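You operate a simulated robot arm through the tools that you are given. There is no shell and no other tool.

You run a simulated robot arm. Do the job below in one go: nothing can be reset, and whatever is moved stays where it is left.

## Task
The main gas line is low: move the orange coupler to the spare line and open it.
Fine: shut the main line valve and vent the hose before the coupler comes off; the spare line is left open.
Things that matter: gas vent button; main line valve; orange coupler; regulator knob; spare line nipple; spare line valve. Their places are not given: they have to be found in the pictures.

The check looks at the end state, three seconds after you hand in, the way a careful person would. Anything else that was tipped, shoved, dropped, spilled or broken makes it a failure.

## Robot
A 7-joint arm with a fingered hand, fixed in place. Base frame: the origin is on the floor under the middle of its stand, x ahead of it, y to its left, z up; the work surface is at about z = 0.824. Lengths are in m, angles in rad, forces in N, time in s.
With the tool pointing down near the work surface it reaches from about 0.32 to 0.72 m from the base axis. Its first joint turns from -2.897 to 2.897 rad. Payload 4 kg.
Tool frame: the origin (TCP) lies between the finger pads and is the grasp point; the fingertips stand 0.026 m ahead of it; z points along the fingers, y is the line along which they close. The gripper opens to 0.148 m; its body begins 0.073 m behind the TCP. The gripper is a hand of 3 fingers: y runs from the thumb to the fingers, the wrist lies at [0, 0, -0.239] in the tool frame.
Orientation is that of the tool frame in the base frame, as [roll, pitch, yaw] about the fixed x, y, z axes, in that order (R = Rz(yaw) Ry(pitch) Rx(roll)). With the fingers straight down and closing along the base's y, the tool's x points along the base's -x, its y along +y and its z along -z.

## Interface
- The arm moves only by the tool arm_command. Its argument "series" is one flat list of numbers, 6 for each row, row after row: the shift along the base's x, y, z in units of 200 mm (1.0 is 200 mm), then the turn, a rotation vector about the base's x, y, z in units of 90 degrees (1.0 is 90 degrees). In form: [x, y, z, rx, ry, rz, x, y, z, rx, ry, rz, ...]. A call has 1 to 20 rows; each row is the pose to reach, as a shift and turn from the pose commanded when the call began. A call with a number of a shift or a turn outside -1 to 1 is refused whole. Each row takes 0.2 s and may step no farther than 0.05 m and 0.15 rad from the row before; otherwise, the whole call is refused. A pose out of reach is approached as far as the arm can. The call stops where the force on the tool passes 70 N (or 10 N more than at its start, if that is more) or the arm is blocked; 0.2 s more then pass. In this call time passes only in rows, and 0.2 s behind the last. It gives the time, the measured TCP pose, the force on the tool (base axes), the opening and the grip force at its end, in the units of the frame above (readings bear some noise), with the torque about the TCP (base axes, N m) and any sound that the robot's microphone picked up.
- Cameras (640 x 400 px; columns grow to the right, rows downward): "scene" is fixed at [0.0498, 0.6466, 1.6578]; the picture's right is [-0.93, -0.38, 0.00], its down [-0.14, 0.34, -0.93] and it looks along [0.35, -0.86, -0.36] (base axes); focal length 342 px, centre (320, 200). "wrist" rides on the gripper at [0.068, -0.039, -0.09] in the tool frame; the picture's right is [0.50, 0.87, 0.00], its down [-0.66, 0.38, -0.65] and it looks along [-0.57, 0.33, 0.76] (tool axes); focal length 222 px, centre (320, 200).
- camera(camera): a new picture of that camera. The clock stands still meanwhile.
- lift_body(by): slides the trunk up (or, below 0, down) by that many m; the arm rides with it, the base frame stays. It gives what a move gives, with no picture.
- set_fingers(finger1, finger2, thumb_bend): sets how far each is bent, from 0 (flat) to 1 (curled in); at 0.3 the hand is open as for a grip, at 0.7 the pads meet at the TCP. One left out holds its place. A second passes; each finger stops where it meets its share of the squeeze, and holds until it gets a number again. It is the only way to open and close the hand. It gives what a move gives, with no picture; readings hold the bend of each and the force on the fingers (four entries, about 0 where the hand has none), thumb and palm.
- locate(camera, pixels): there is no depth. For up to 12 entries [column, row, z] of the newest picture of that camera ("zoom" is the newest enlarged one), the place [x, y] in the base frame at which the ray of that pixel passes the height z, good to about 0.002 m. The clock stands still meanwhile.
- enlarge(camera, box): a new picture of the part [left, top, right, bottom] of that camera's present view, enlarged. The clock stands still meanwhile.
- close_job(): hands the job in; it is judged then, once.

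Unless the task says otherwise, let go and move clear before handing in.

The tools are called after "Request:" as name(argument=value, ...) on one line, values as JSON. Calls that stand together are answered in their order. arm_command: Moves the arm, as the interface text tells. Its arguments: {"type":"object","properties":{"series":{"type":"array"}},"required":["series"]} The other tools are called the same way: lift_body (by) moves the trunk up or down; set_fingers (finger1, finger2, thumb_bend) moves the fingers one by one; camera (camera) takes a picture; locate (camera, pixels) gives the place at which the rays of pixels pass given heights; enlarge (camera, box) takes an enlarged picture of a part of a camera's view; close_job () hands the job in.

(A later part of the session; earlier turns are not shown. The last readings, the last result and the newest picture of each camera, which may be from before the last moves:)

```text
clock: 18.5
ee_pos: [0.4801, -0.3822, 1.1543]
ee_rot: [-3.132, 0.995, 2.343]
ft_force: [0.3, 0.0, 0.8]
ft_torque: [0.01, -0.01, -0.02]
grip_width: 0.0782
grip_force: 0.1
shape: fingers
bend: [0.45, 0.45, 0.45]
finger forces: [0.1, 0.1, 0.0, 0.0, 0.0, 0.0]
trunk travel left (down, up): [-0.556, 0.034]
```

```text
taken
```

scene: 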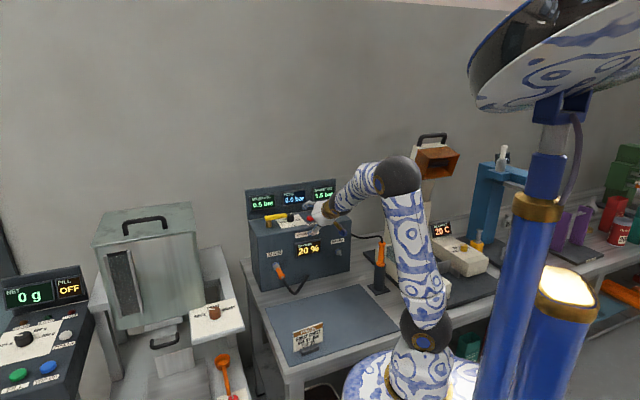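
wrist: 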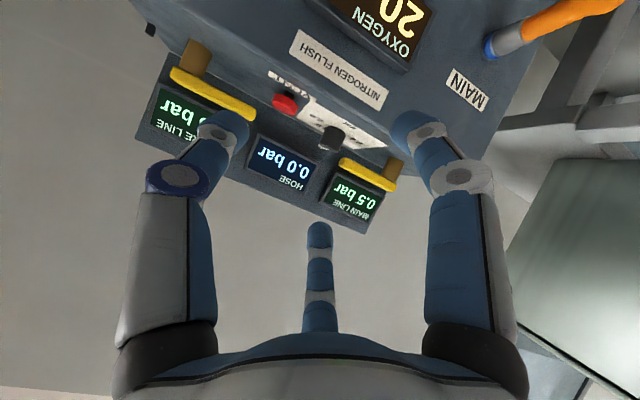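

The last row ran short of reach at pitch 0.995, likely a wrist limit from the high trunk. I'll lower the trunk 0.15 m; the hand is at d≈0.107 and stays clear of the panel and hose.

Request:
lift_body(by=-0.15)

Request:
camera(camera="scene")

Request:
camera(camera="wrist")

```text
clock: 20.3
ee_pos: [0.4806, -0.3809, 1.0058]
ee_rot: [-3.132, 0.995, 2.345]
ft_force: [-0.2, -0.2, 0.2]
ft_torque: [-0.02, -0.03, 0.01]
grip_width: 0.0781
grip_force: 0.1
shape: fingers
bend: [0.45, 0.45, 0.45]
finger forces: [0.0, 0.0, 0.0, 0.0, 0.1, 0.0]
trunk travel left (down, up): [-0.406, 0.184]
```

```text
taken
```

scene: 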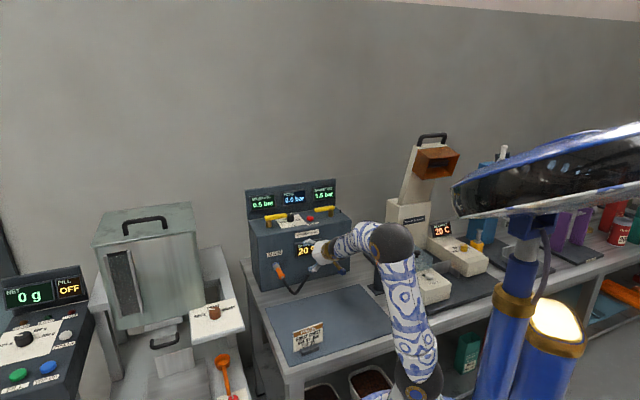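

```text
taken
```

wrist: 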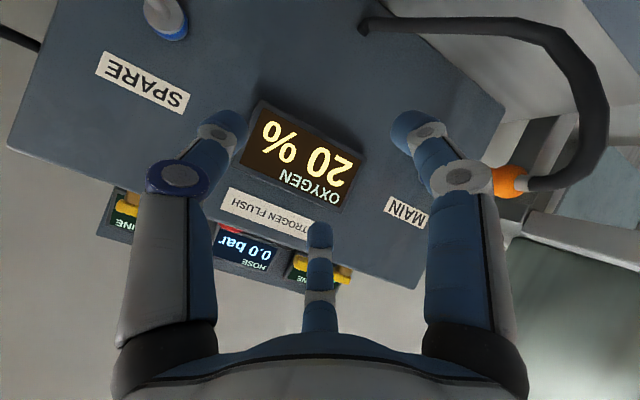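

The trunk is lowered and the whole panel face is visible, with the coupler's orange end at wrist (508,180). I'll slide the hand across to sit straight in front of the coupler, outside its end.

Request:
arm_command(series=[-0.12, 0.17, 0, 0, 0, 0, -0.05, 0.35, 0, 0, 0, 0, 0.06, 0.54, 0, 0, 0, 0, 0.184, 0.735, 0, 0, 0, 0])

Request:
camera(camera="scene")

Request:
camera(camera="wrist")

```text
clock: 21.3
ee_pos: [0.5145, -0.2345, 1.006]
ee_rot: [-3.131, 0.995, 2.342]
ft_force: [-0.3, 0.8, 0.1]
ft_torque: [-0.04, 0.0, 0.03]
grip_width: 0.0784
grip_force: 0.1
shape: fingers
bend: [0.45, 0.45, 0.45]
finger forces: [0.0, 0.1, 0.0, 0.0, 0.1, 0.1]
trunk travel left (down, up): [-0.406, 0.184]
```

```text
taken
```

scene: 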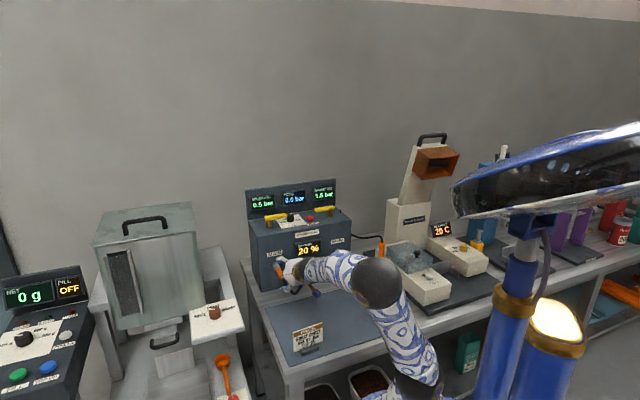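

```text
taken
```

wrist: 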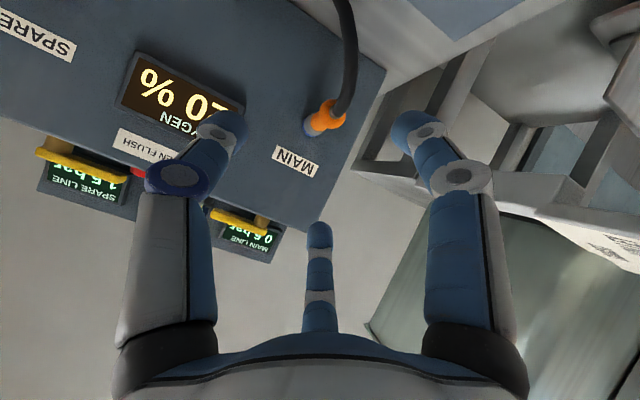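

The coupler shows almost end-on at wrist (328,113), with its grey collar behind it. I'll zoom in and locate it to fine-tune the grasp point.

Request:
enlarge(camera="wrist", box=[250, 60, 410, 160])

Request:
enlarge(camera="scene", box=[250, 235, 350, 300])

```text
4.00 times, centred on (330, 110) of wrist
```

zoom: 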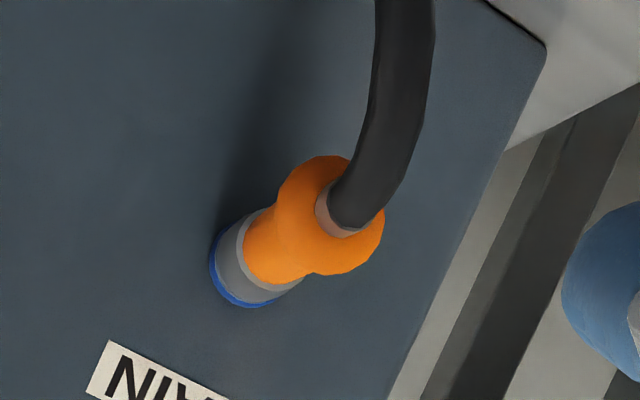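

```text
6.15 times, centred on (300, 268) of scene
```

zoom: 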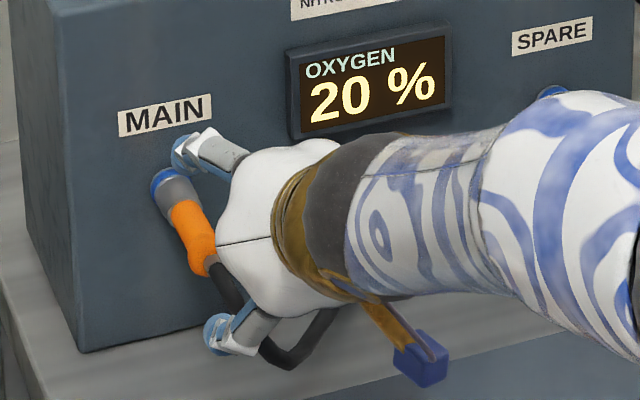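

The coupler end is centred near wrist (333,114) with the hose dropping down from it, which is upward in this inverted view. I'll roll the hand 30° about its own axis so one finger is on top and a gap faces the hose below.

Request:
arm_command(series=[0, 0, 0, 0.05, -0.05, -0.0455, 0, 0, 0, 0.1, -0.1, -0.091, 0, 0, 0, 0.15, -0.15, -0.1365, -0.004, -0.004, 0.02, 0.1977, -0.1977, -0.1815])

Request:
camera(camera="wrist")

Request:
enlarge(camera="scene", box=[250, 235, 350, 300])

```text
clock: 22.3
ee_pos: [0.5149, -0.2339, 1.0088]
ee_rot: [2.496, 0.807, 1.531]
ft_force: [-0.3, -0.4, -0.3]
ft_torque: [0.0, 0.01, -0.01]
grip_width: 0.0786
grip_force: 0.0
shape: fingers
bend: [0.45, 0.45, 0.45]
finger forces: [0.0, 0.1, 0.0, 0.0, 0.0, 0.1]
trunk travel left (down, up): [-0.406, 0.184]
```

```text
taken
```

wrist: 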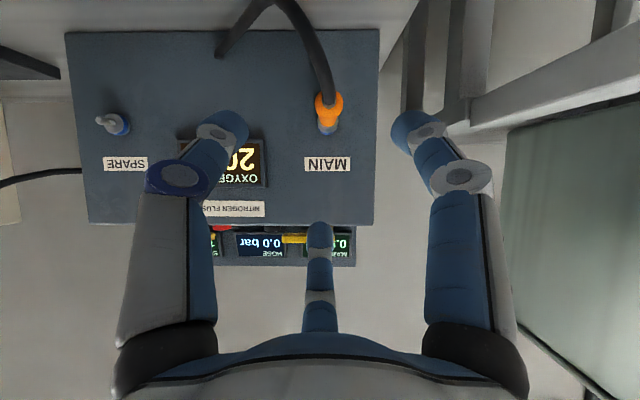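

```text
6.15 times, centred on (300, 268) of scene
```

zoom: 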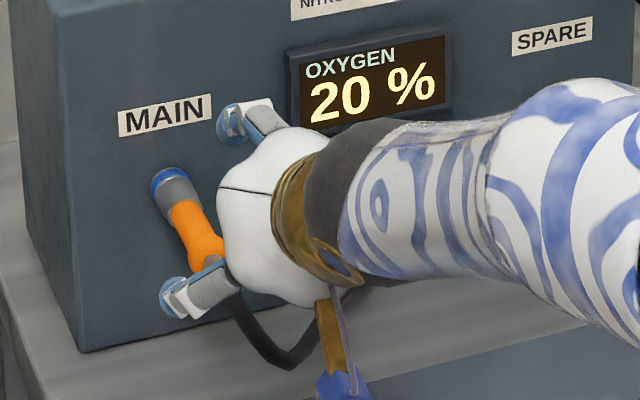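

This view is square to the panel: the coupler end is at wrist (329,110), MAIN ring at (328,131) and SPARE nipple at (112,123). I'll zoom and locate these for precise alignment between the two nipples.

Request:
enlarge(camera="wrist", box=[280, 75, 380, 145])

Request:
enlarge(camera="wrist", box=[70, 80, 170, 150])

Request:
locate(camera="wrist", pixels=[[329, 110, 0.925], [329, 110, 0.932], [329, 110, 0.94], [66, 36, 0.824], [379, 29, 0.824], [88, 221, 1.067], [373, 225, 1.067]])

```text
5.71 times, centred on (330, 110) of wrist
```

zoom: 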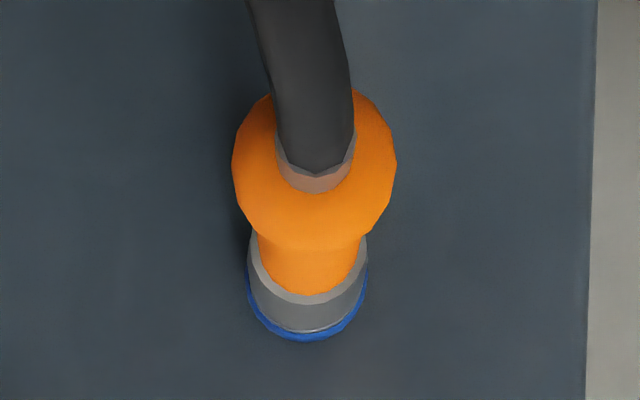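

```text
5.71 times, centred on (120, 115) of wrist
```

zoom: 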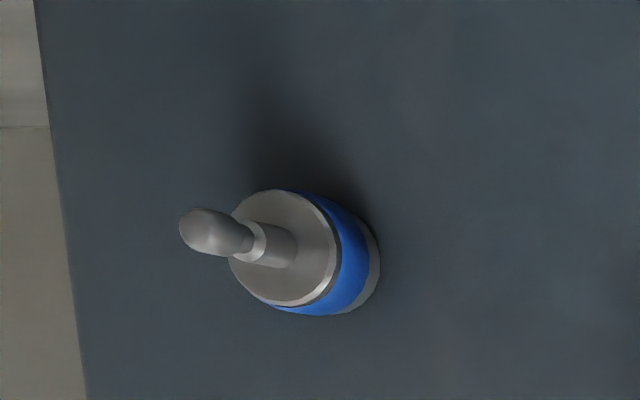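

```text
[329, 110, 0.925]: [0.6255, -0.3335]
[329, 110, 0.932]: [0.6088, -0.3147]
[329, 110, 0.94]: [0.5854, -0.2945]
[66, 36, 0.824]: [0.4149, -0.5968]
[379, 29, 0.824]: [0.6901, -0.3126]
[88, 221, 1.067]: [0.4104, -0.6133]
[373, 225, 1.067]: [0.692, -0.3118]
```

The coupler end centre is at wrist (329,104.7) and the spare nipple's disc and tip are at (113.5,122.9) and (99.9,120.6). I'll locate these at fine heights to get world positions.

Request:
locate(camera="wrist", pixels=[[329.1, 104.7, 0.928], [329.1, 104.7, 0.932], [329.1, 104.7, 0.936], [113.5, 122.9, 0.924], [113.5, 122.9, 0.928], [113.5, 122.9, 0.932], [99.9, 120.6, 0.924], [99.9, 120.6, 0.928], [99.9, 120.6, 0.932], [327.7, 126, 0.928], [327.7, 126, 0.932]])

Request:
locate(camera="scene", pixels=[[339.9, 251.5, 0.926], [339.9, 251.5, 0.93], [339.9, 251.5, 0.934], [341.5, 253.5, 0.93]])

```text
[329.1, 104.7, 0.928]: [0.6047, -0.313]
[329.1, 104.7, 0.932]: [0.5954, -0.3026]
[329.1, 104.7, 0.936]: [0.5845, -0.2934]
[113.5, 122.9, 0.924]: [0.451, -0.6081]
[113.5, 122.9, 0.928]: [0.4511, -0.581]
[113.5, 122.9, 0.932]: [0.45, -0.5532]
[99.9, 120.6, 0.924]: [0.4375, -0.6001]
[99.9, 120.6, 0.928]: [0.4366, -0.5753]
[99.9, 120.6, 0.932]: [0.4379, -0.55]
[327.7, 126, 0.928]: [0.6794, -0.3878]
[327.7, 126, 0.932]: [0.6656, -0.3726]
```

```text
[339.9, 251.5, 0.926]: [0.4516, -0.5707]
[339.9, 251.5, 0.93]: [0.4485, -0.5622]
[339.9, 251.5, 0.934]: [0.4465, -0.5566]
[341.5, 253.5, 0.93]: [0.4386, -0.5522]
```

Combining both views, the coupler end is at about (0.579,-0.290,0.936) and the grasp point at about (0.603,-0.314,0.934). The spare nipple face is near (0.450,-0.561,0.931). I'll approach the coupler along the tool axis, partway first.

Request:
arm_command(series=[0.085, -0.077, -0.073, 0, 0, 0, 0.17, -0.153, -0.147, 0, 0, 0, 0.25, -0.23, -0.22, 0, 0, 0])

Request:
camera(camera="wrist")

Request:
enlarge(camera="scene", box=[250, 235, 330, 300])

```text
clock: 23.1
ee_pos: [0.5677, -0.2818, 0.9673]
ee_rot: [2.497, 0.809, 1.532]
ft_force: [-0.3, 0.4, 0.7]
ft_torque: [0.03, 0.02, 0.0]
grip_width: 0.0785
grip_force: 0.1
shape: fingers
bend: [0.45, 0.45, 0.45]
finger forces: [0.1, 0.0, 0.0, 0.0, 0.1, 0.0]
trunk travel left (down, up): [-0.406, 0.184]
```

```text
taken
```

wrist: 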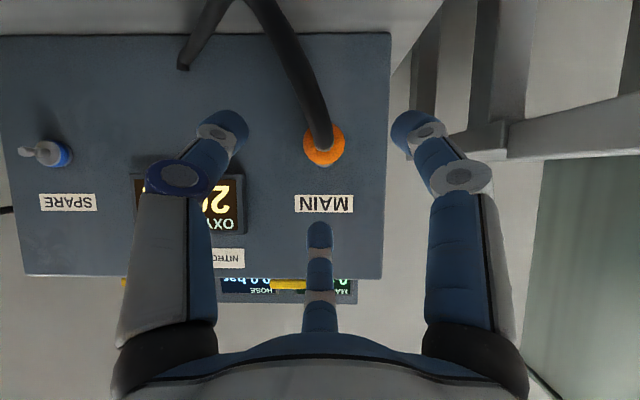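

```text
6.15 times, centred on (290, 268) of scene
```

zoom: 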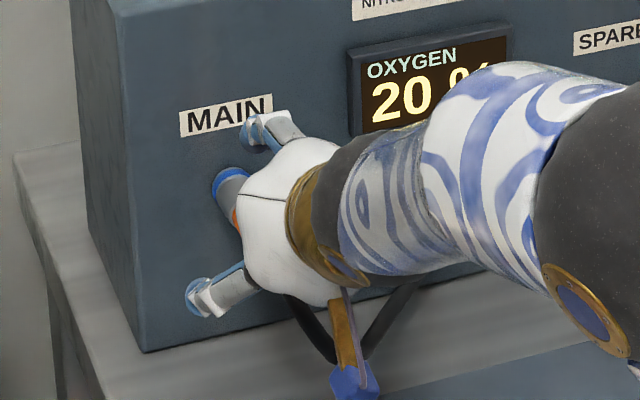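

The coupler end is now at wrist (324,145), matching the prediction, so the estimate is good. I'll make the final approach of about 58 mm so the fingers surround the orange body.

Request:
arm_command(series=[0.06, -0.054, -0.055, 0, 0, 0, 0.12, -0.108, -0.11, 0, 0, 0, 0.178, -0.162, -0.163, 0, 0, 0])

Request:
camera(camera="wrist")

Request:
enlarge(camera="scene", box=[250, 235, 330, 300])

```text
clock: 23.9
ee_pos: [0.6029, -0.3139, 0.9312]
ee_rot: [2.498, 0.808, 1.533]
ft_force: [0.6, 0.6, 0.8]
ft_torque: [-0.02, 0.04, -0.03]
grip_width: 0.0784
grip_force: 0.0
shape: fingers
bend: [0.45, 0.45, 0.45]
finger forces: [0.0, 0.0, 0.0, 0.0, 0.0, 0.1]
trunk travel left (down, up): [-0.406, 0.184]
```

```text
taken
```

wrist: 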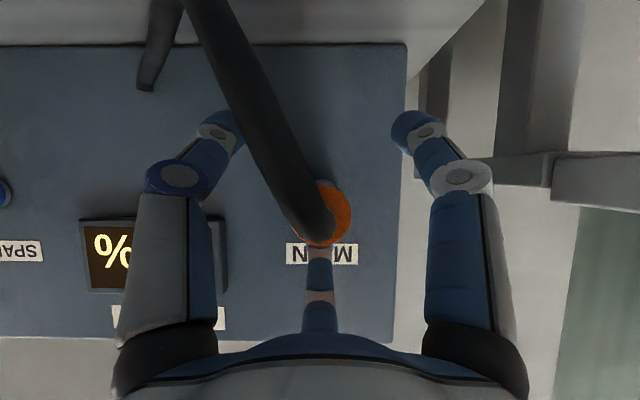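

```text
6.15 times, centred on (290, 268) of scene
```

zoom: 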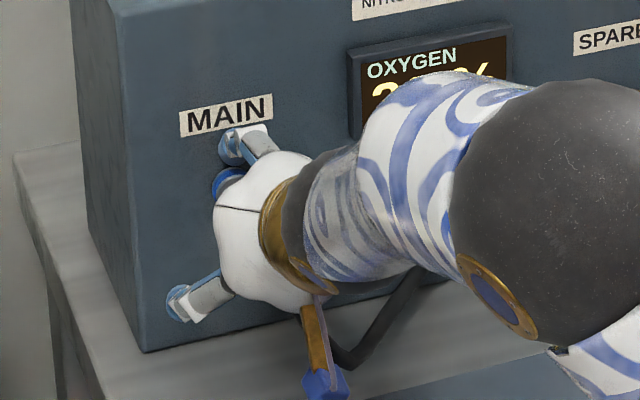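

The orange end now sits centred between the fingers at wrist (325,213) with no contact forces. I'll close the hand on the coupler.

Request:
set_fingers(finger1=0.62, finger2=0.62, thumb_bend=0.62)

Request:
camera(camera="wrist")

```text
clock: 24.9
ee_pos: [0.6033, -0.3147, 0.9332]
ee_rot: [2.498, 0.811, 1.533]
ft_force: [2.1, -2.8, 8.9]
ft_torque: [-0.24, -0.26, -0.03]
grip_width: 0.0234
grip_force: 4.2
shape: fingers
bend: [0.62, 0.53, 0.62]
finger forces: [0.1, 8.3, 0.0, 0.0, 0.0, 0.0]
trunk travel left (down, up): [-0.406, 0.184]
```

```text
taken
```

wrist: 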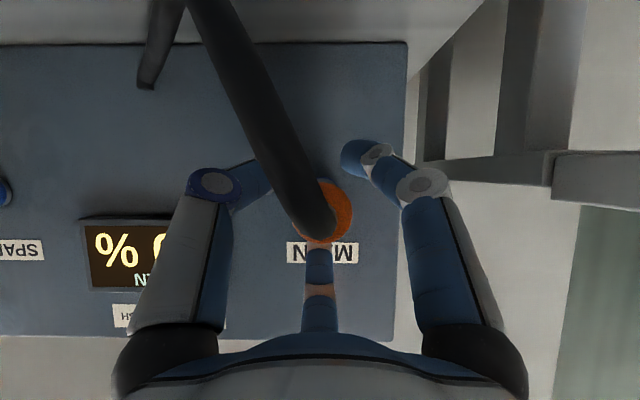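

Only the top finger touches, at bend 0.53, so the coupler axis sits slightly above the hand's centre. I'll raise the hand 10 mm and nudge in before finishing the grip.

Request:
arm_command(series=[0.009, -0.009, 0.025, 0, 0, 0, 0.018, -0.0175, 0.05, 0, 0, 0])

Request:
set_fingers(finger1=0.66, finger2=0.62, thumb_bend=0.66)

Request:
camera(camera="wrist")

```text
clock: 25.5
ee_pos: [0.6048, -0.3171, 0.9411]
ee_rot: [2.5, 0.808, 1.535]
ft_force: [0.8, -2.0, 1.8]
ft_torque: [-0.04, -0.05, -0.06]
grip_width: 0.0237
grip_force: 1.7
shape: fingers
bend: [0.62, 0.58, 0.62]
finger forces: [0.1, 2.4, 0.0, 0.0, 0.0, 0.0]
trunk travel left (down, up): [-0.406, 0.184]
```

```text
clock: 26.5
ee_pos: [0.6071, -0.3181, 0.9414]
ee_rot: [2.499, 0.808, 1.534]
ft_force: [-0.1, -0.9, 2.3]
ft_torque: [-0.05, -0.05, -0.06]
grip_width: 0.012
grip_force: 1.4
shape: fingers
bend: [0.65, 0.58, 0.66]
finger forces: [0.4, 2.6, 0.1, 0.1, 0.3, 0.0]
trunk travel left (down, up): [-0.406, 0.184]
```

```text
taken
```

wrist: 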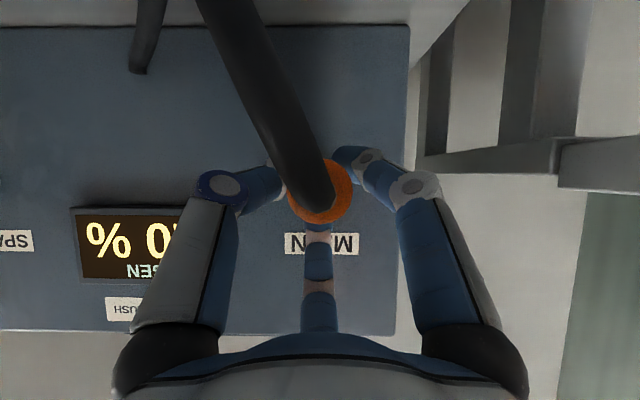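

All three fingers now touch the coupler lightly, at bends 0.65, 0.58 and 0.66. I'll squeeze harder for a firm hold.

Request:
set_fingers(finger1=0.8, finger2=0.8, thumb_bend=0.8)

Request:
camera(camera="wrist")

Request:
enlarge(camera="scene", box=[240, 180, 350, 300])

```text
clock: 27.5
ee_pos: [0.6059, -0.3182, 0.9411]
ee_rot: [2.501, 0.808, 1.534]
ft_force: [-2.0, -5.8, -5.5]
ft_torque: [-0.11, -0.13, -0.1]
grip_width: 0.0072
grip_force: 19.3
shape: fingers
bend: [0.66, 0.59, 0.67]
finger forces: [9.6, 11.2, 0.1, 0.0, 18.1, 0.0]
trunk travel left (down, up): [-0.406, 0.184]
```

```text
taken
```

wrist: 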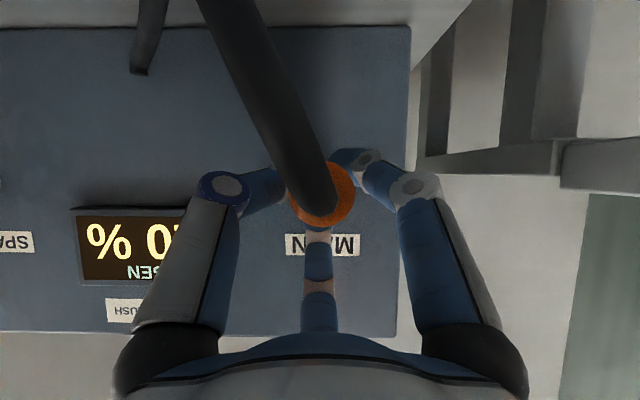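

```text
3.33 times, centred on (295, 240) of scene
```

zoom: 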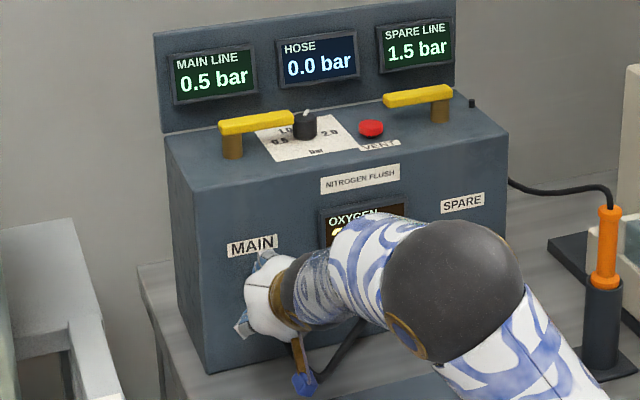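

The coupler is gripped (about 19 N), HOSE reads 0.0 bar, and the main lever is across. I'll pull straight out along the panel normal.

Request:
arm_command(series=[-0.029, 0.028, 0, 0, 0, 0, -0.057, 0.056, 0, 0, 0, 0, -0.086, 0.084, 0, 0, 0, 0, -0.115, 0.112, 0, 0, 0, 0, -0.161, 0.157, 0, 0, 0, 0, -0.215, 0.209, 0, 0, 0, 0])

Request:
camera(camera="wrist")

Request:
enlarge(camera="scene", box=[240, 180, 350, 300])

```text
clock: 28.9
ee_pos: [0.5625, -0.2771, 0.9444]
ee_rot: [2.499, 0.809, 1.535]
ft_force: [0.8, 0.5, -0.4]
ft_torque: [0.07, -0.01, -0.02]
grip_width: 0.0056
grip_force: 15.9
shape: fingers
bend: [0.64, 0.6, 0.73]
finger forces: [10.7, 7.7, 0.0, 0.0, 13.2, 0.0]
trunk travel left (down, up): [-0.406, 0.184]
```

```text
taken
```

wrist: 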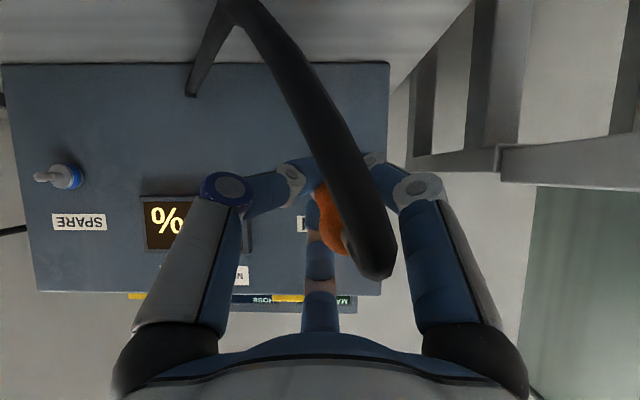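

```text
3.33 times, centred on (295, 240) of scene
```

zoom: 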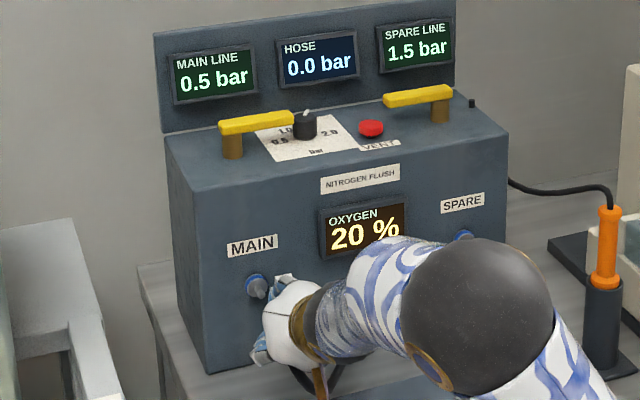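

The coupler is off the main nipple, now bare at scene zoom (257,287), and still held, but the wrist view suggests it has tilted in the fingers, with the hose end near (360,250). I'll zoom in to see its orientation.

Request:
enlarge(camera="wrist", box=[240, 130, 440, 290])

Request:
enlarge(camera="scene", box=[255, 250, 325, 310])

```text
2.50 times, centred on (340, 210) of wrist
```

zoom: 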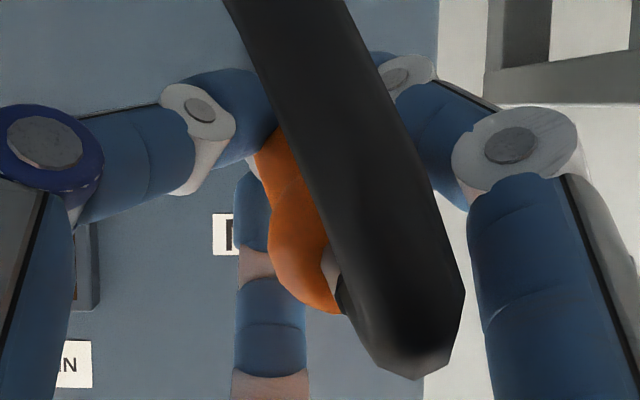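

```text
6.67 times, centred on (290, 280) of scene
```

zoom: 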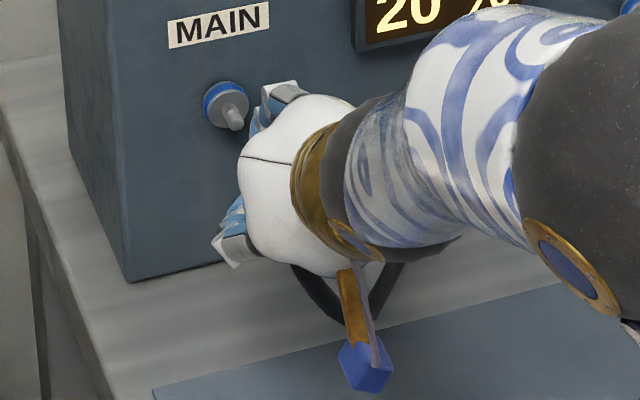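

The coupler has lined itself up with the finger axis, so its hose end points up about 33° while the panel normal is level. I'll have to level the hand for mating, which needs a lower trunk. First I'll carry the coupler to the panel's middle, a little further out, where the hose has most slack.

Request:
arm_command(series=[-0.1, 0.02, 0.02, 0, 0, 0, -0.2, -0.02, 0.04, 0, 0, 0, -0.3, -0.1, 0.06, 0, 0, 0, -0.4, -0.18, 0.08, 0, 0, 0, -0.5, -0.26, 0.1, 0, 0, 0, -0.597, -0.327, 0.12, 0, 0, 0])

Request:
camera(camera="wrist")

Request:
camera(camera="scene")

```text
clock: 30.3
ee_pos: [0.444, -0.3407, 0.966]
ee_rot: [2.499, 0.808, 1.536]
ft_force: [0.7, 1.0, -1.2]
ft_torque: [-0.01, -0.01, -0.05]
grip_width: 0.0056
grip_force: 15.5
shape: fingers
bend: [0.64, 0.6, 0.73]
finger forces: [10.4, 7.8, 0.1, 0.0, 13.3, 0.0]
trunk travel left (down, up): [-0.406, 0.184]
```

```text
taken
```

wrist: 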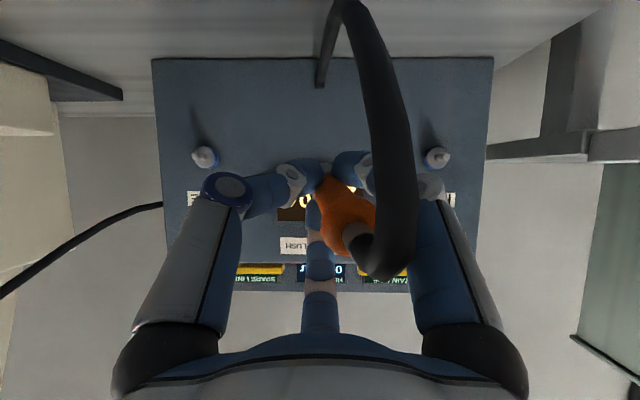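

```text
taken
```

scene: 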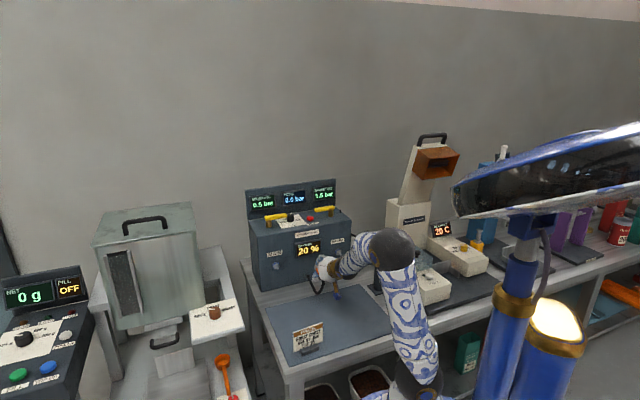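

Both nipples are now visible at wrist (203,156) and (438,157), and the grip is steady at about 15 N. I'll zoom in on the held coupler and the hose slack.

Request:
enlarge(camera="scene", box=[250, 235, 350, 310])

Request:
enlarge(camera="wrist", box=[240, 130, 440, 290])

```text
5.33 times, centred on (300, 272) of scene
```

zoom: 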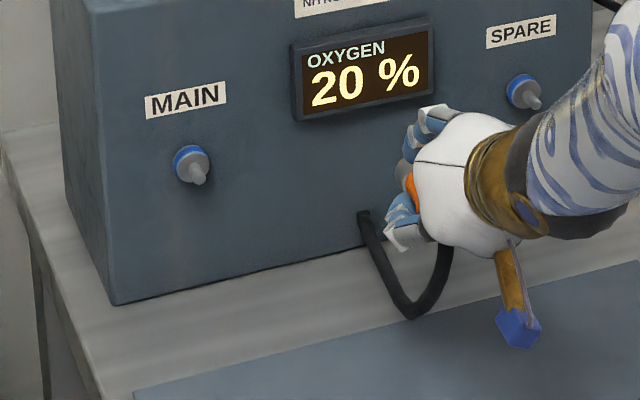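

```text
2.50 times, centred on (340, 210) of wrist
```

zoom: 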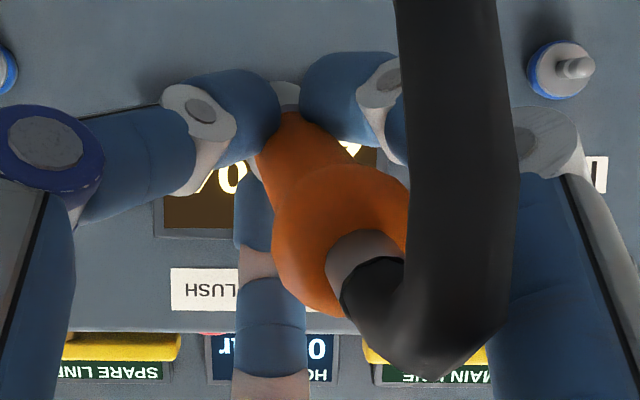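

The held coupler's outward axis points roughly 25° up and about 12° sideways. The hose looks about 0.3 m long, so I must stay close to the panel. I'll move in 5 cm and up a little, then lower the trunk in steps, raising the arm between them.

Request:
arm_command(series=[0.06, -0.058, 0.1, 0, 0, 0, 0.12, -0.116, 0.2, 0, 0, 0, 0.179, -0.1745, 0.32, 0, 0, 0])

Request:
lift_body(by=-0.1)

```text
clock: 31.1
ee_pos: [0.4769, -0.3754, 1.0322]
ee_rot: [2.502, 0.811, 1.534]
ft_force: [0.7, 0.6, -1.2]
ft_torque: [-0.02, 0.0, -0.01]
grip_width: 0.0053
grip_force: 15.7
shape: fingers
bend: [0.64, 0.6, 0.74]
finger forces: [10.1, 7.4, 0.0, 0.0, 13.4, 0.1]
trunk travel left (down, up): [-0.406, 0.184]
```

```text
clock: 32.4
ee_pos: [0.4759, -0.375, 0.9315]
ee_rot: [2.499, 0.808, 1.533]
ft_force: [0.8, 0.5, -0.8]
ft_torque: [0.01, -0.02, 0.0]
grip_width: 0.0049
grip_force: 15.9
shape: fingers
bend: [0.64, 0.6, 0.74]
finger forces: [10.1, 7.4, 0.1, 0.1, 13.3, 0.0]
trunk travel left (down, up): [-0.306, 0.284]
```

The grip is steady and the first trunk step went cleanly. I'll repeat the raise-and-lower cycle.

Request:
arm_command(series=[0, 0, 0.17, 0, 0, 0, 0, 0, 0.34, 0, 0, 0, 0, 0, 0.5, 0, 0, 0])

Request:
lift_body(by=-0.1)

Request:
camera(camera="scene")

Request:
camera(camera="wrist")

```text
clock: 33.2
ee_pos: [0.4781, -0.3764, 1.0325]
ee_rot: [2.501, 0.807, 1.534]
ft_force: [0.6, 0.3, -0.4]
ft_torque: [0.0, -0.02, -0.02]
grip_width: 0.0046
grip_force: 15.4
shape: fingers
bend: [0.64, 0.6, 0.74]
finger forces: [9.7, 7.2, 0.0, 0.0, 13.3, 0.0]
trunk travel left (down, up): [-0.306, 0.284]
```

```text
clock: 34.5
ee_pos: [0.4778, -0.3768, 0.9315]
ee_rot: [2.498, 0.808, 1.534]
ft_force: [0.9, -0.2, -0.7]
ft_torque: [0.0, 0.04, 0.0]
grip_width: 0.0049
grip_force: 15.1
shape: fingers
bend: [0.64, 0.6, 0.74]
finger forces: [9.7, 7.2, 0.0, 0.0, 13.2, 0.1]
trunk travel left (down, up): [-0.206, 0.384]
```

```text
taken
```

scene: 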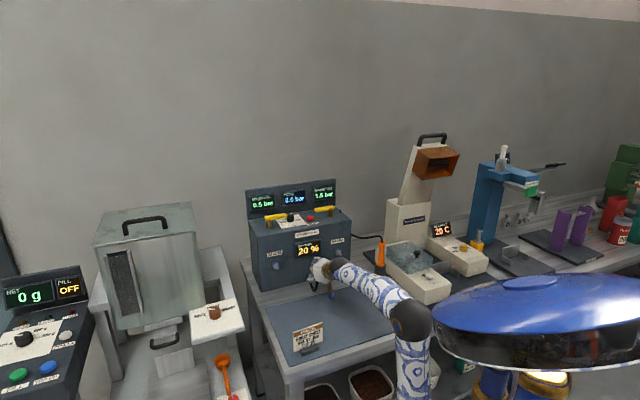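

```text
taken
```

wrist: 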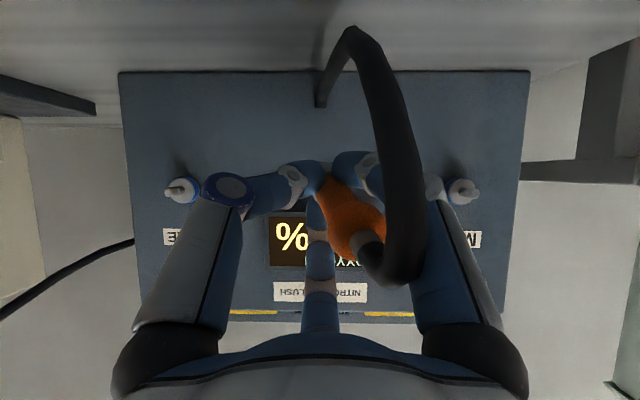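

The coupler remains gripped and the arm geometry looks good with the trunk at -0.35. I'll tilt the hand about 25° further to level the coupler.

Request:
arm_command(series=[0, 0, 0.025, -0.05, -0.048, 0, 0, 0, 0.05, -0.1, -0.0963, 0, 0, 0, 0.075, -0.15, -0.1445, 0, 0, 0, 0.1, -0.2, -0.1926, 0])

Request:
arm_command(series=[0, 0, 0, 0, 0, 0.05, 0, 0, 0, 0, 0, 0.1, 0, 0, 0, 0, 0, 0.15])

Request:
camera(camera="wrist")

Request:
enlarge(camera="scene", box=[270, 235, 370, 310])

```text
clock: 35.5
ee_pos: [0.4689, -0.3857, 0.945]
ee_rot: [2.031, 1.021, 1.116]
ft_force: [-0.3, -0.6, -0.4]
ft_torque: [0.01, 0.01, -0.02]
grip_width: 0.0039
grip_force: 15.0
shape: fingers
bend: [0.64, 0.6, 0.75]
finger forces: [9.2, 7.4, 0.0, 0.0, 13.4, 0.1]
out of reach, approached as far as the arm can: row 3, 4
trunk travel left (down, up): [-0.206, 0.384]
```

```text
clock: 36.3
ee_pos: [0.4681, -0.3856, 0.946]
ee_rot: [2.031, 1.023, 1.35]
ft_force: [0.2, 0.4, -0.8]
ft_torque: [0.01, 0.0, -0.01]
grip_width: 0.0029
grip_force: 15.2
shape: fingers
bend: [0.65, 0.6, 0.76]
finger forces: [8.5, 7.8, 0.1, 0.1, 14.0, 0.0]
out of reach, approached as far as the arm can: row 2
trunk travel left (down, up): [-0.206, 0.384]
```

```text
taken
```

wrist: 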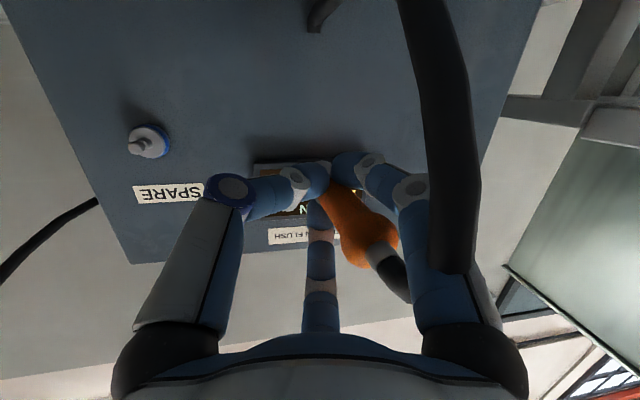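

```text
5.33 times, centred on (320, 272) of scene
```

zoom: 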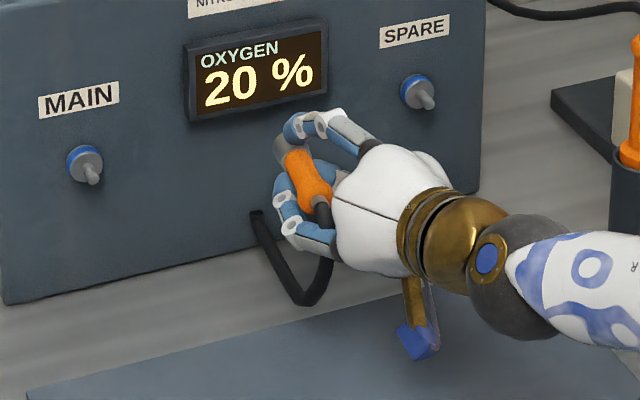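

The scene zoom now shows the coupler clearly, with its grey nose at (283,148) pointing at the panel and the orange end at (318,200), nearly level and square. I'll enlarge further to measure its axis.

Request:
enlarge(camera="scene", box=[300, 248, 340, 288])

Request:
locate(camera="zoom", pixels=[[320, 200, 0.945]])

Request:
enlarge(camera="wrist", box=[260, 120, 440, 300])

```text
10.00 times, centred on (320, 268) of scene
```

zoom: 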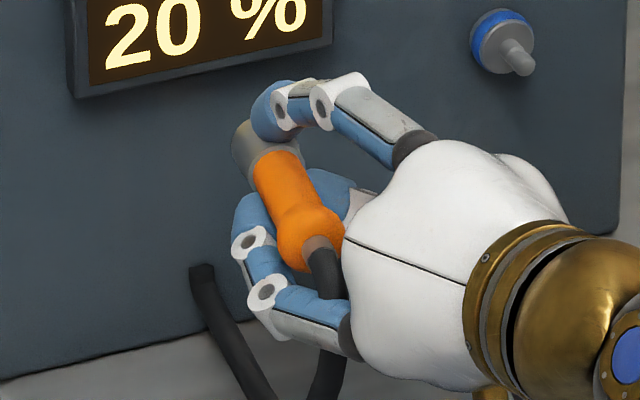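

```text
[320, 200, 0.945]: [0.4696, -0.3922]
```

```text
2.22 times, centred on (350, 210) of wrist
```

zoom: 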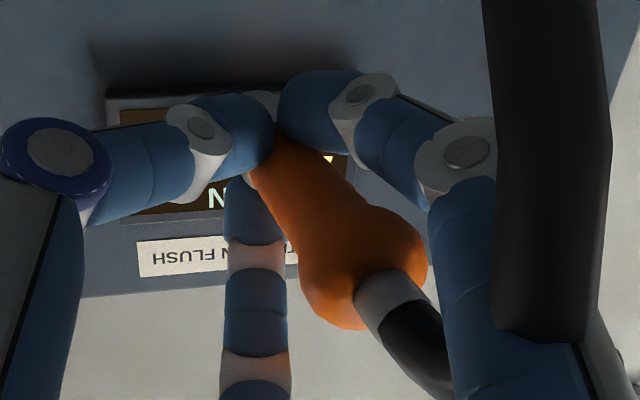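

From the scene, assuming z≈0.945, the coupler runs from nose (0.513,-0.420) to hose end (0.457,-0.354). That length matches a level coupler with a bearing about 5° off the normal. I'll cross-check its height with the wrist camera.

Request:
locate(camera="wrist", pixels=[[381.5, 252.8, 0.94], [381.5, 252.8, 0.945], [381.5, 252.8, 0.95], [381.5, 252.8, 0.955], [326, 168, 0.935], [326, 168, 0.94], [326, 168, 0.945], [326, 168, 0.95]])

Request:
locate(camera="scene", pixels=[[313, 262, 0.935], [313, 262, 0.94], [313, 262, 0.945], [313, 262, 0.95], [319.8, 273.7, 0.94], [319.8, 273.7, 0.945], [319.8, 273.7, 0.95], [319.8, 273.7, 0.955]])

```text
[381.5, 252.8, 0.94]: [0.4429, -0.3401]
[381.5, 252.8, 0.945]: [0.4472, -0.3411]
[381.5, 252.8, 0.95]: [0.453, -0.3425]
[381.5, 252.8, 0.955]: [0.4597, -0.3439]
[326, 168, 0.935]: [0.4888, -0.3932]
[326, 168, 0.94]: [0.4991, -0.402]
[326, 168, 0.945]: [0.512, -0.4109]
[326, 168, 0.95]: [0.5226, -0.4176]
```

```text
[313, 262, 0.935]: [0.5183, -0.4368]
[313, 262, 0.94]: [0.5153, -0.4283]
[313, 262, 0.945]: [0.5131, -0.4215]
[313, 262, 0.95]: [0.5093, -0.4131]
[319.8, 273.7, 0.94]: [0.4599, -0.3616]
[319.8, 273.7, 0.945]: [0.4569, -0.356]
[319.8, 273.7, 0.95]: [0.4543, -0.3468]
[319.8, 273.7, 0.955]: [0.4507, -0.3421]
```

Triangulated, the coupler runs from about (0.513,-0.416,0.947) to (0.4545,-0.344,0.9515): nearly level, but yawed roughly 6° off the panel normal. I'll raise a little and yaw 6°, then drop the trunk for more wrist margin.

Request:
arm_command(series=[0, 0, 0.13, 0, 0, 0.035, 0, 0, 0.26, 0, 0, 0.067, 0, 0, 0.4, 0, 0, 0.067])

Request:
lift_body(by=-0.08)

Request:
camera(camera="wrist")

Request:
enlarge(camera="scene", box=[295, 240, 355, 290])

```text
clock: 37.1
ee_pos: [0.4669, -0.3841, 1.0236]
ee_rot: [2.029, 1.02, 1.454]
ft_force: [-0.4, 0.0, -1.3]
ft_torque: [-0.02, 0.02, 0.0]
grip_width: 0.0025
grip_force: 14.5
shape: fingers
bend: [0.65, 0.6, 0.76]
finger forces: [7.7, 7.5, 0.0, 0.0, 13.2, 0.1]
trunk travel left (down, up): [-0.206, 0.384]
```

```text
clock: 38.3
ee_pos: [0.4668, -0.3834, 0.943]
ee_rot: [2.031, 1.02, 1.455]
ft_force: [0.7, 0.2, -1.4]
ft_torque: [-0.04, -0.02, 0.0]
grip_width: 0.0027
grip_force: 14.7
shape: fingers
bend: [0.65, 0.6, 0.76]
finger forces: [7.6, 7.6, 0.0, 0.0, 13.1, 0.1]
trunk travel left (down, up): [-0.126, 0.464]
```

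```text
taken
```

wrist: 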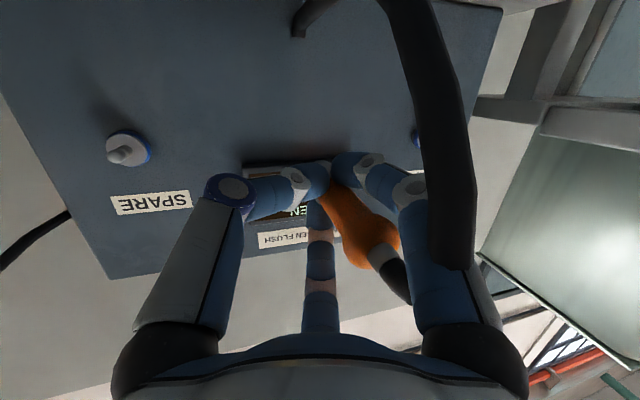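

```text
8.00 times, centred on (325, 265) of scene
```

zoom: 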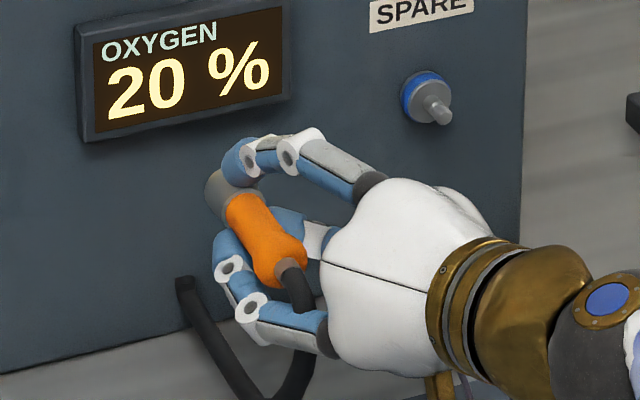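

The coupler axis now projects from nose (214,188) to end (288,268) in the scene zoom, giving a bearing of about 136° and an elevation near +3°, well aligned. Next I'll triangulate the spare nipple with close zooms from both cameras.

Request:
enlarge(camera="wrist", box=[80, 105, 180, 185])

Request:
enlarge(camera="scene", box=[325, 240, 355, 265])

```text
5.00 times, centred on (130, 145) of wrist
```

zoom: 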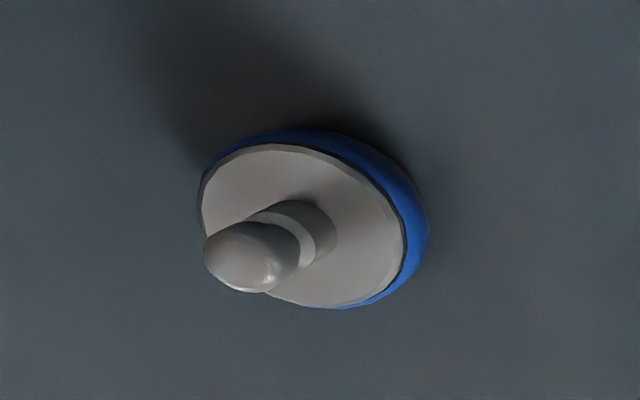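

```text
16.00 times, centred on (340, 252) of scene
```

zoom: 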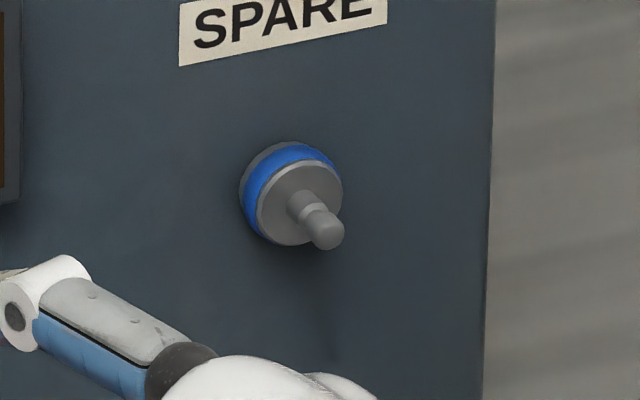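

The nipple's disc face centre is at wrist (126.6,150.4) and scene (338.75,252.3), with the tip at wrist (113.4,157.4) and scene (340.5,254.1). I'll locate them at several heights.

Request:
locate(camera="wrist", pixels=[[126.6, 150.4, 0.926], [126.6, 150.4, 0.93], [126.6, 150.4, 0.934], [126.6, 150.4, 0.938], [113.4, 157.4, 0.926], [113.4, 157.4, 0.93], [113.4, 157.4, 0.934], [113.4, 157.4, 0.938]])

Request:
locate(camera="scene", pixels=[[338.75, 252.3, 0.926], [338.75, 252.3, 0.93], [338.75, 252.3, 0.934], [338.75, 252.3, 0.938], [340.5, 254.06, 0.926], [340.5, 254.06, 0.93], [340.5, 254.06, 0.934], [340.5, 254.06, 0.938]])

```text
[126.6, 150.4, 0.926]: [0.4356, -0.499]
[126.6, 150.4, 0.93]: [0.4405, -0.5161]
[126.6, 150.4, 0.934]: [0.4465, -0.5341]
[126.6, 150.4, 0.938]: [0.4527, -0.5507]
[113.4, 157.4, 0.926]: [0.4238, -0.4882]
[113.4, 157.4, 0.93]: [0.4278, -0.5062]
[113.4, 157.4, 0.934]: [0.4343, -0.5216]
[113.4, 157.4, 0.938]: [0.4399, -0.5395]
```

```text
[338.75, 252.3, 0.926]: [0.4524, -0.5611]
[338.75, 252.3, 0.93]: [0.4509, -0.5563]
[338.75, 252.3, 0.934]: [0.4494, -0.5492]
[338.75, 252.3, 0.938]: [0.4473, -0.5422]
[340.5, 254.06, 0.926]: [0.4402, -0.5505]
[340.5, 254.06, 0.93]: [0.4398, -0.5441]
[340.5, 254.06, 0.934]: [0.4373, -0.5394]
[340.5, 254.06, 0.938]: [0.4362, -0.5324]
```

The spare nipple's disc face is at about (0.449,-0.5445,0.936), with its tip about 16 mm further out. The coupler nose is at about (0.514,-0.409,0.944). I'll slide across at the same distance out, with a 3° pitch correction, to line up 50 mm in front of the spare nipple.

Request:
arm_command(series=[-0.126, -0.126, -0.01, -0.007, -0.007, 0, -0.252, -0.252, -0.025, -0.014, -0.014, 0, -0.378, -0.378, -0.04, -0.02, -0.021, 0, -0.504, -0.5045, -0.05, -0.0271, -0.0279, 0])

Request:
camera(camera="wrist")

Request:
enlarge(camera="scene", box=[310, 230, 380, 290])

```text
clock: 39.3
ee_pos: [0.3654, -0.4835, 0.9329]
ee_rot: [1.933, 1.058, 1.37]
ft_force: [0.8, -0.5, -1.7]
ft_torque: [-0.03, 0.03, -0.07]
grip_width: 0.0019
grip_force: 13.6
shape: fingers
bend: [0.65, 0.6, 0.76]
finger forces: [6.7, 7.9, 0.0, 0.0, 13.0, 0.0]
trunk travel left (down, up): [-0.126, 0.464]
```

```text
taken
```

wrist: 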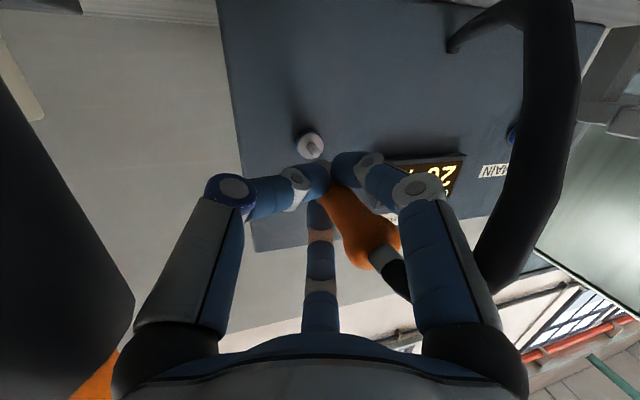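

```text
6.67 times, centred on (345, 260) of scene
```

zoom: 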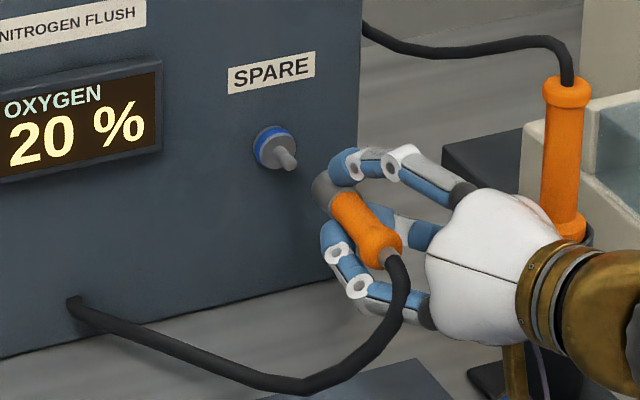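

The coupler and spare nipple are close now, but the wrist view shows the neighbouring stand at left, a dark shape near (70,250), close to my hand. I'll look closer before moving in.

Request:
enlarge(camera="scene", box=[328, 245, 364, 281])

Request:
enlarge(camera="scene", box=[340, 230, 420, 310])

Request:
enlarge(camera="wrist", box=[270, 110, 450, 290])

```text
11.11 times, centred on (346, 263) of scene
```

zoom: 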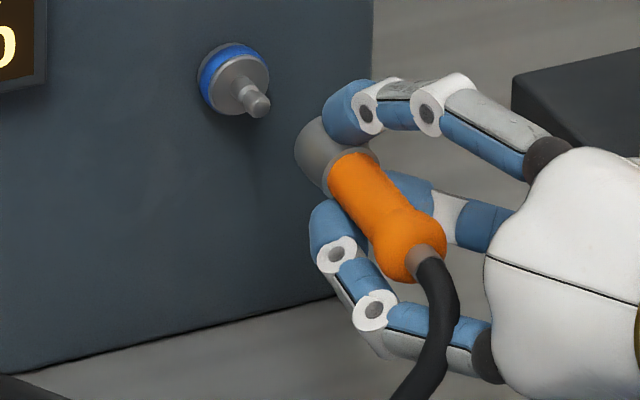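

```text
5.00 times, centred on (380, 270) of scene
```

zoom: 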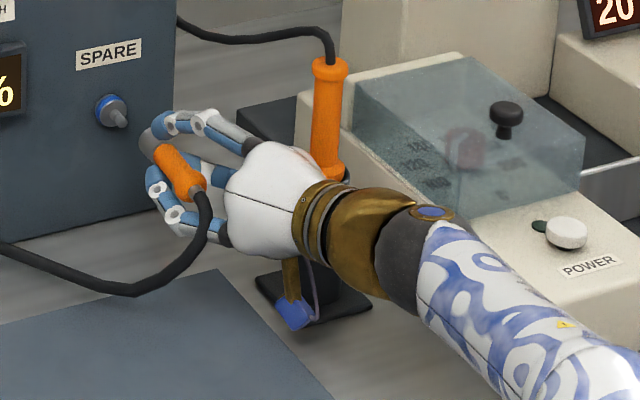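

```text
2.22 times, centred on (360, 200) of wrist
```

zoom: 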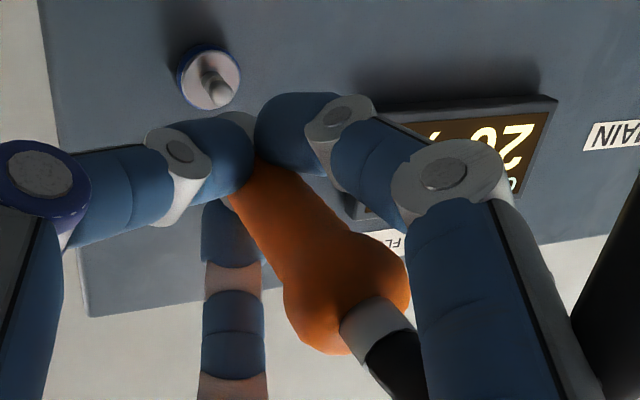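

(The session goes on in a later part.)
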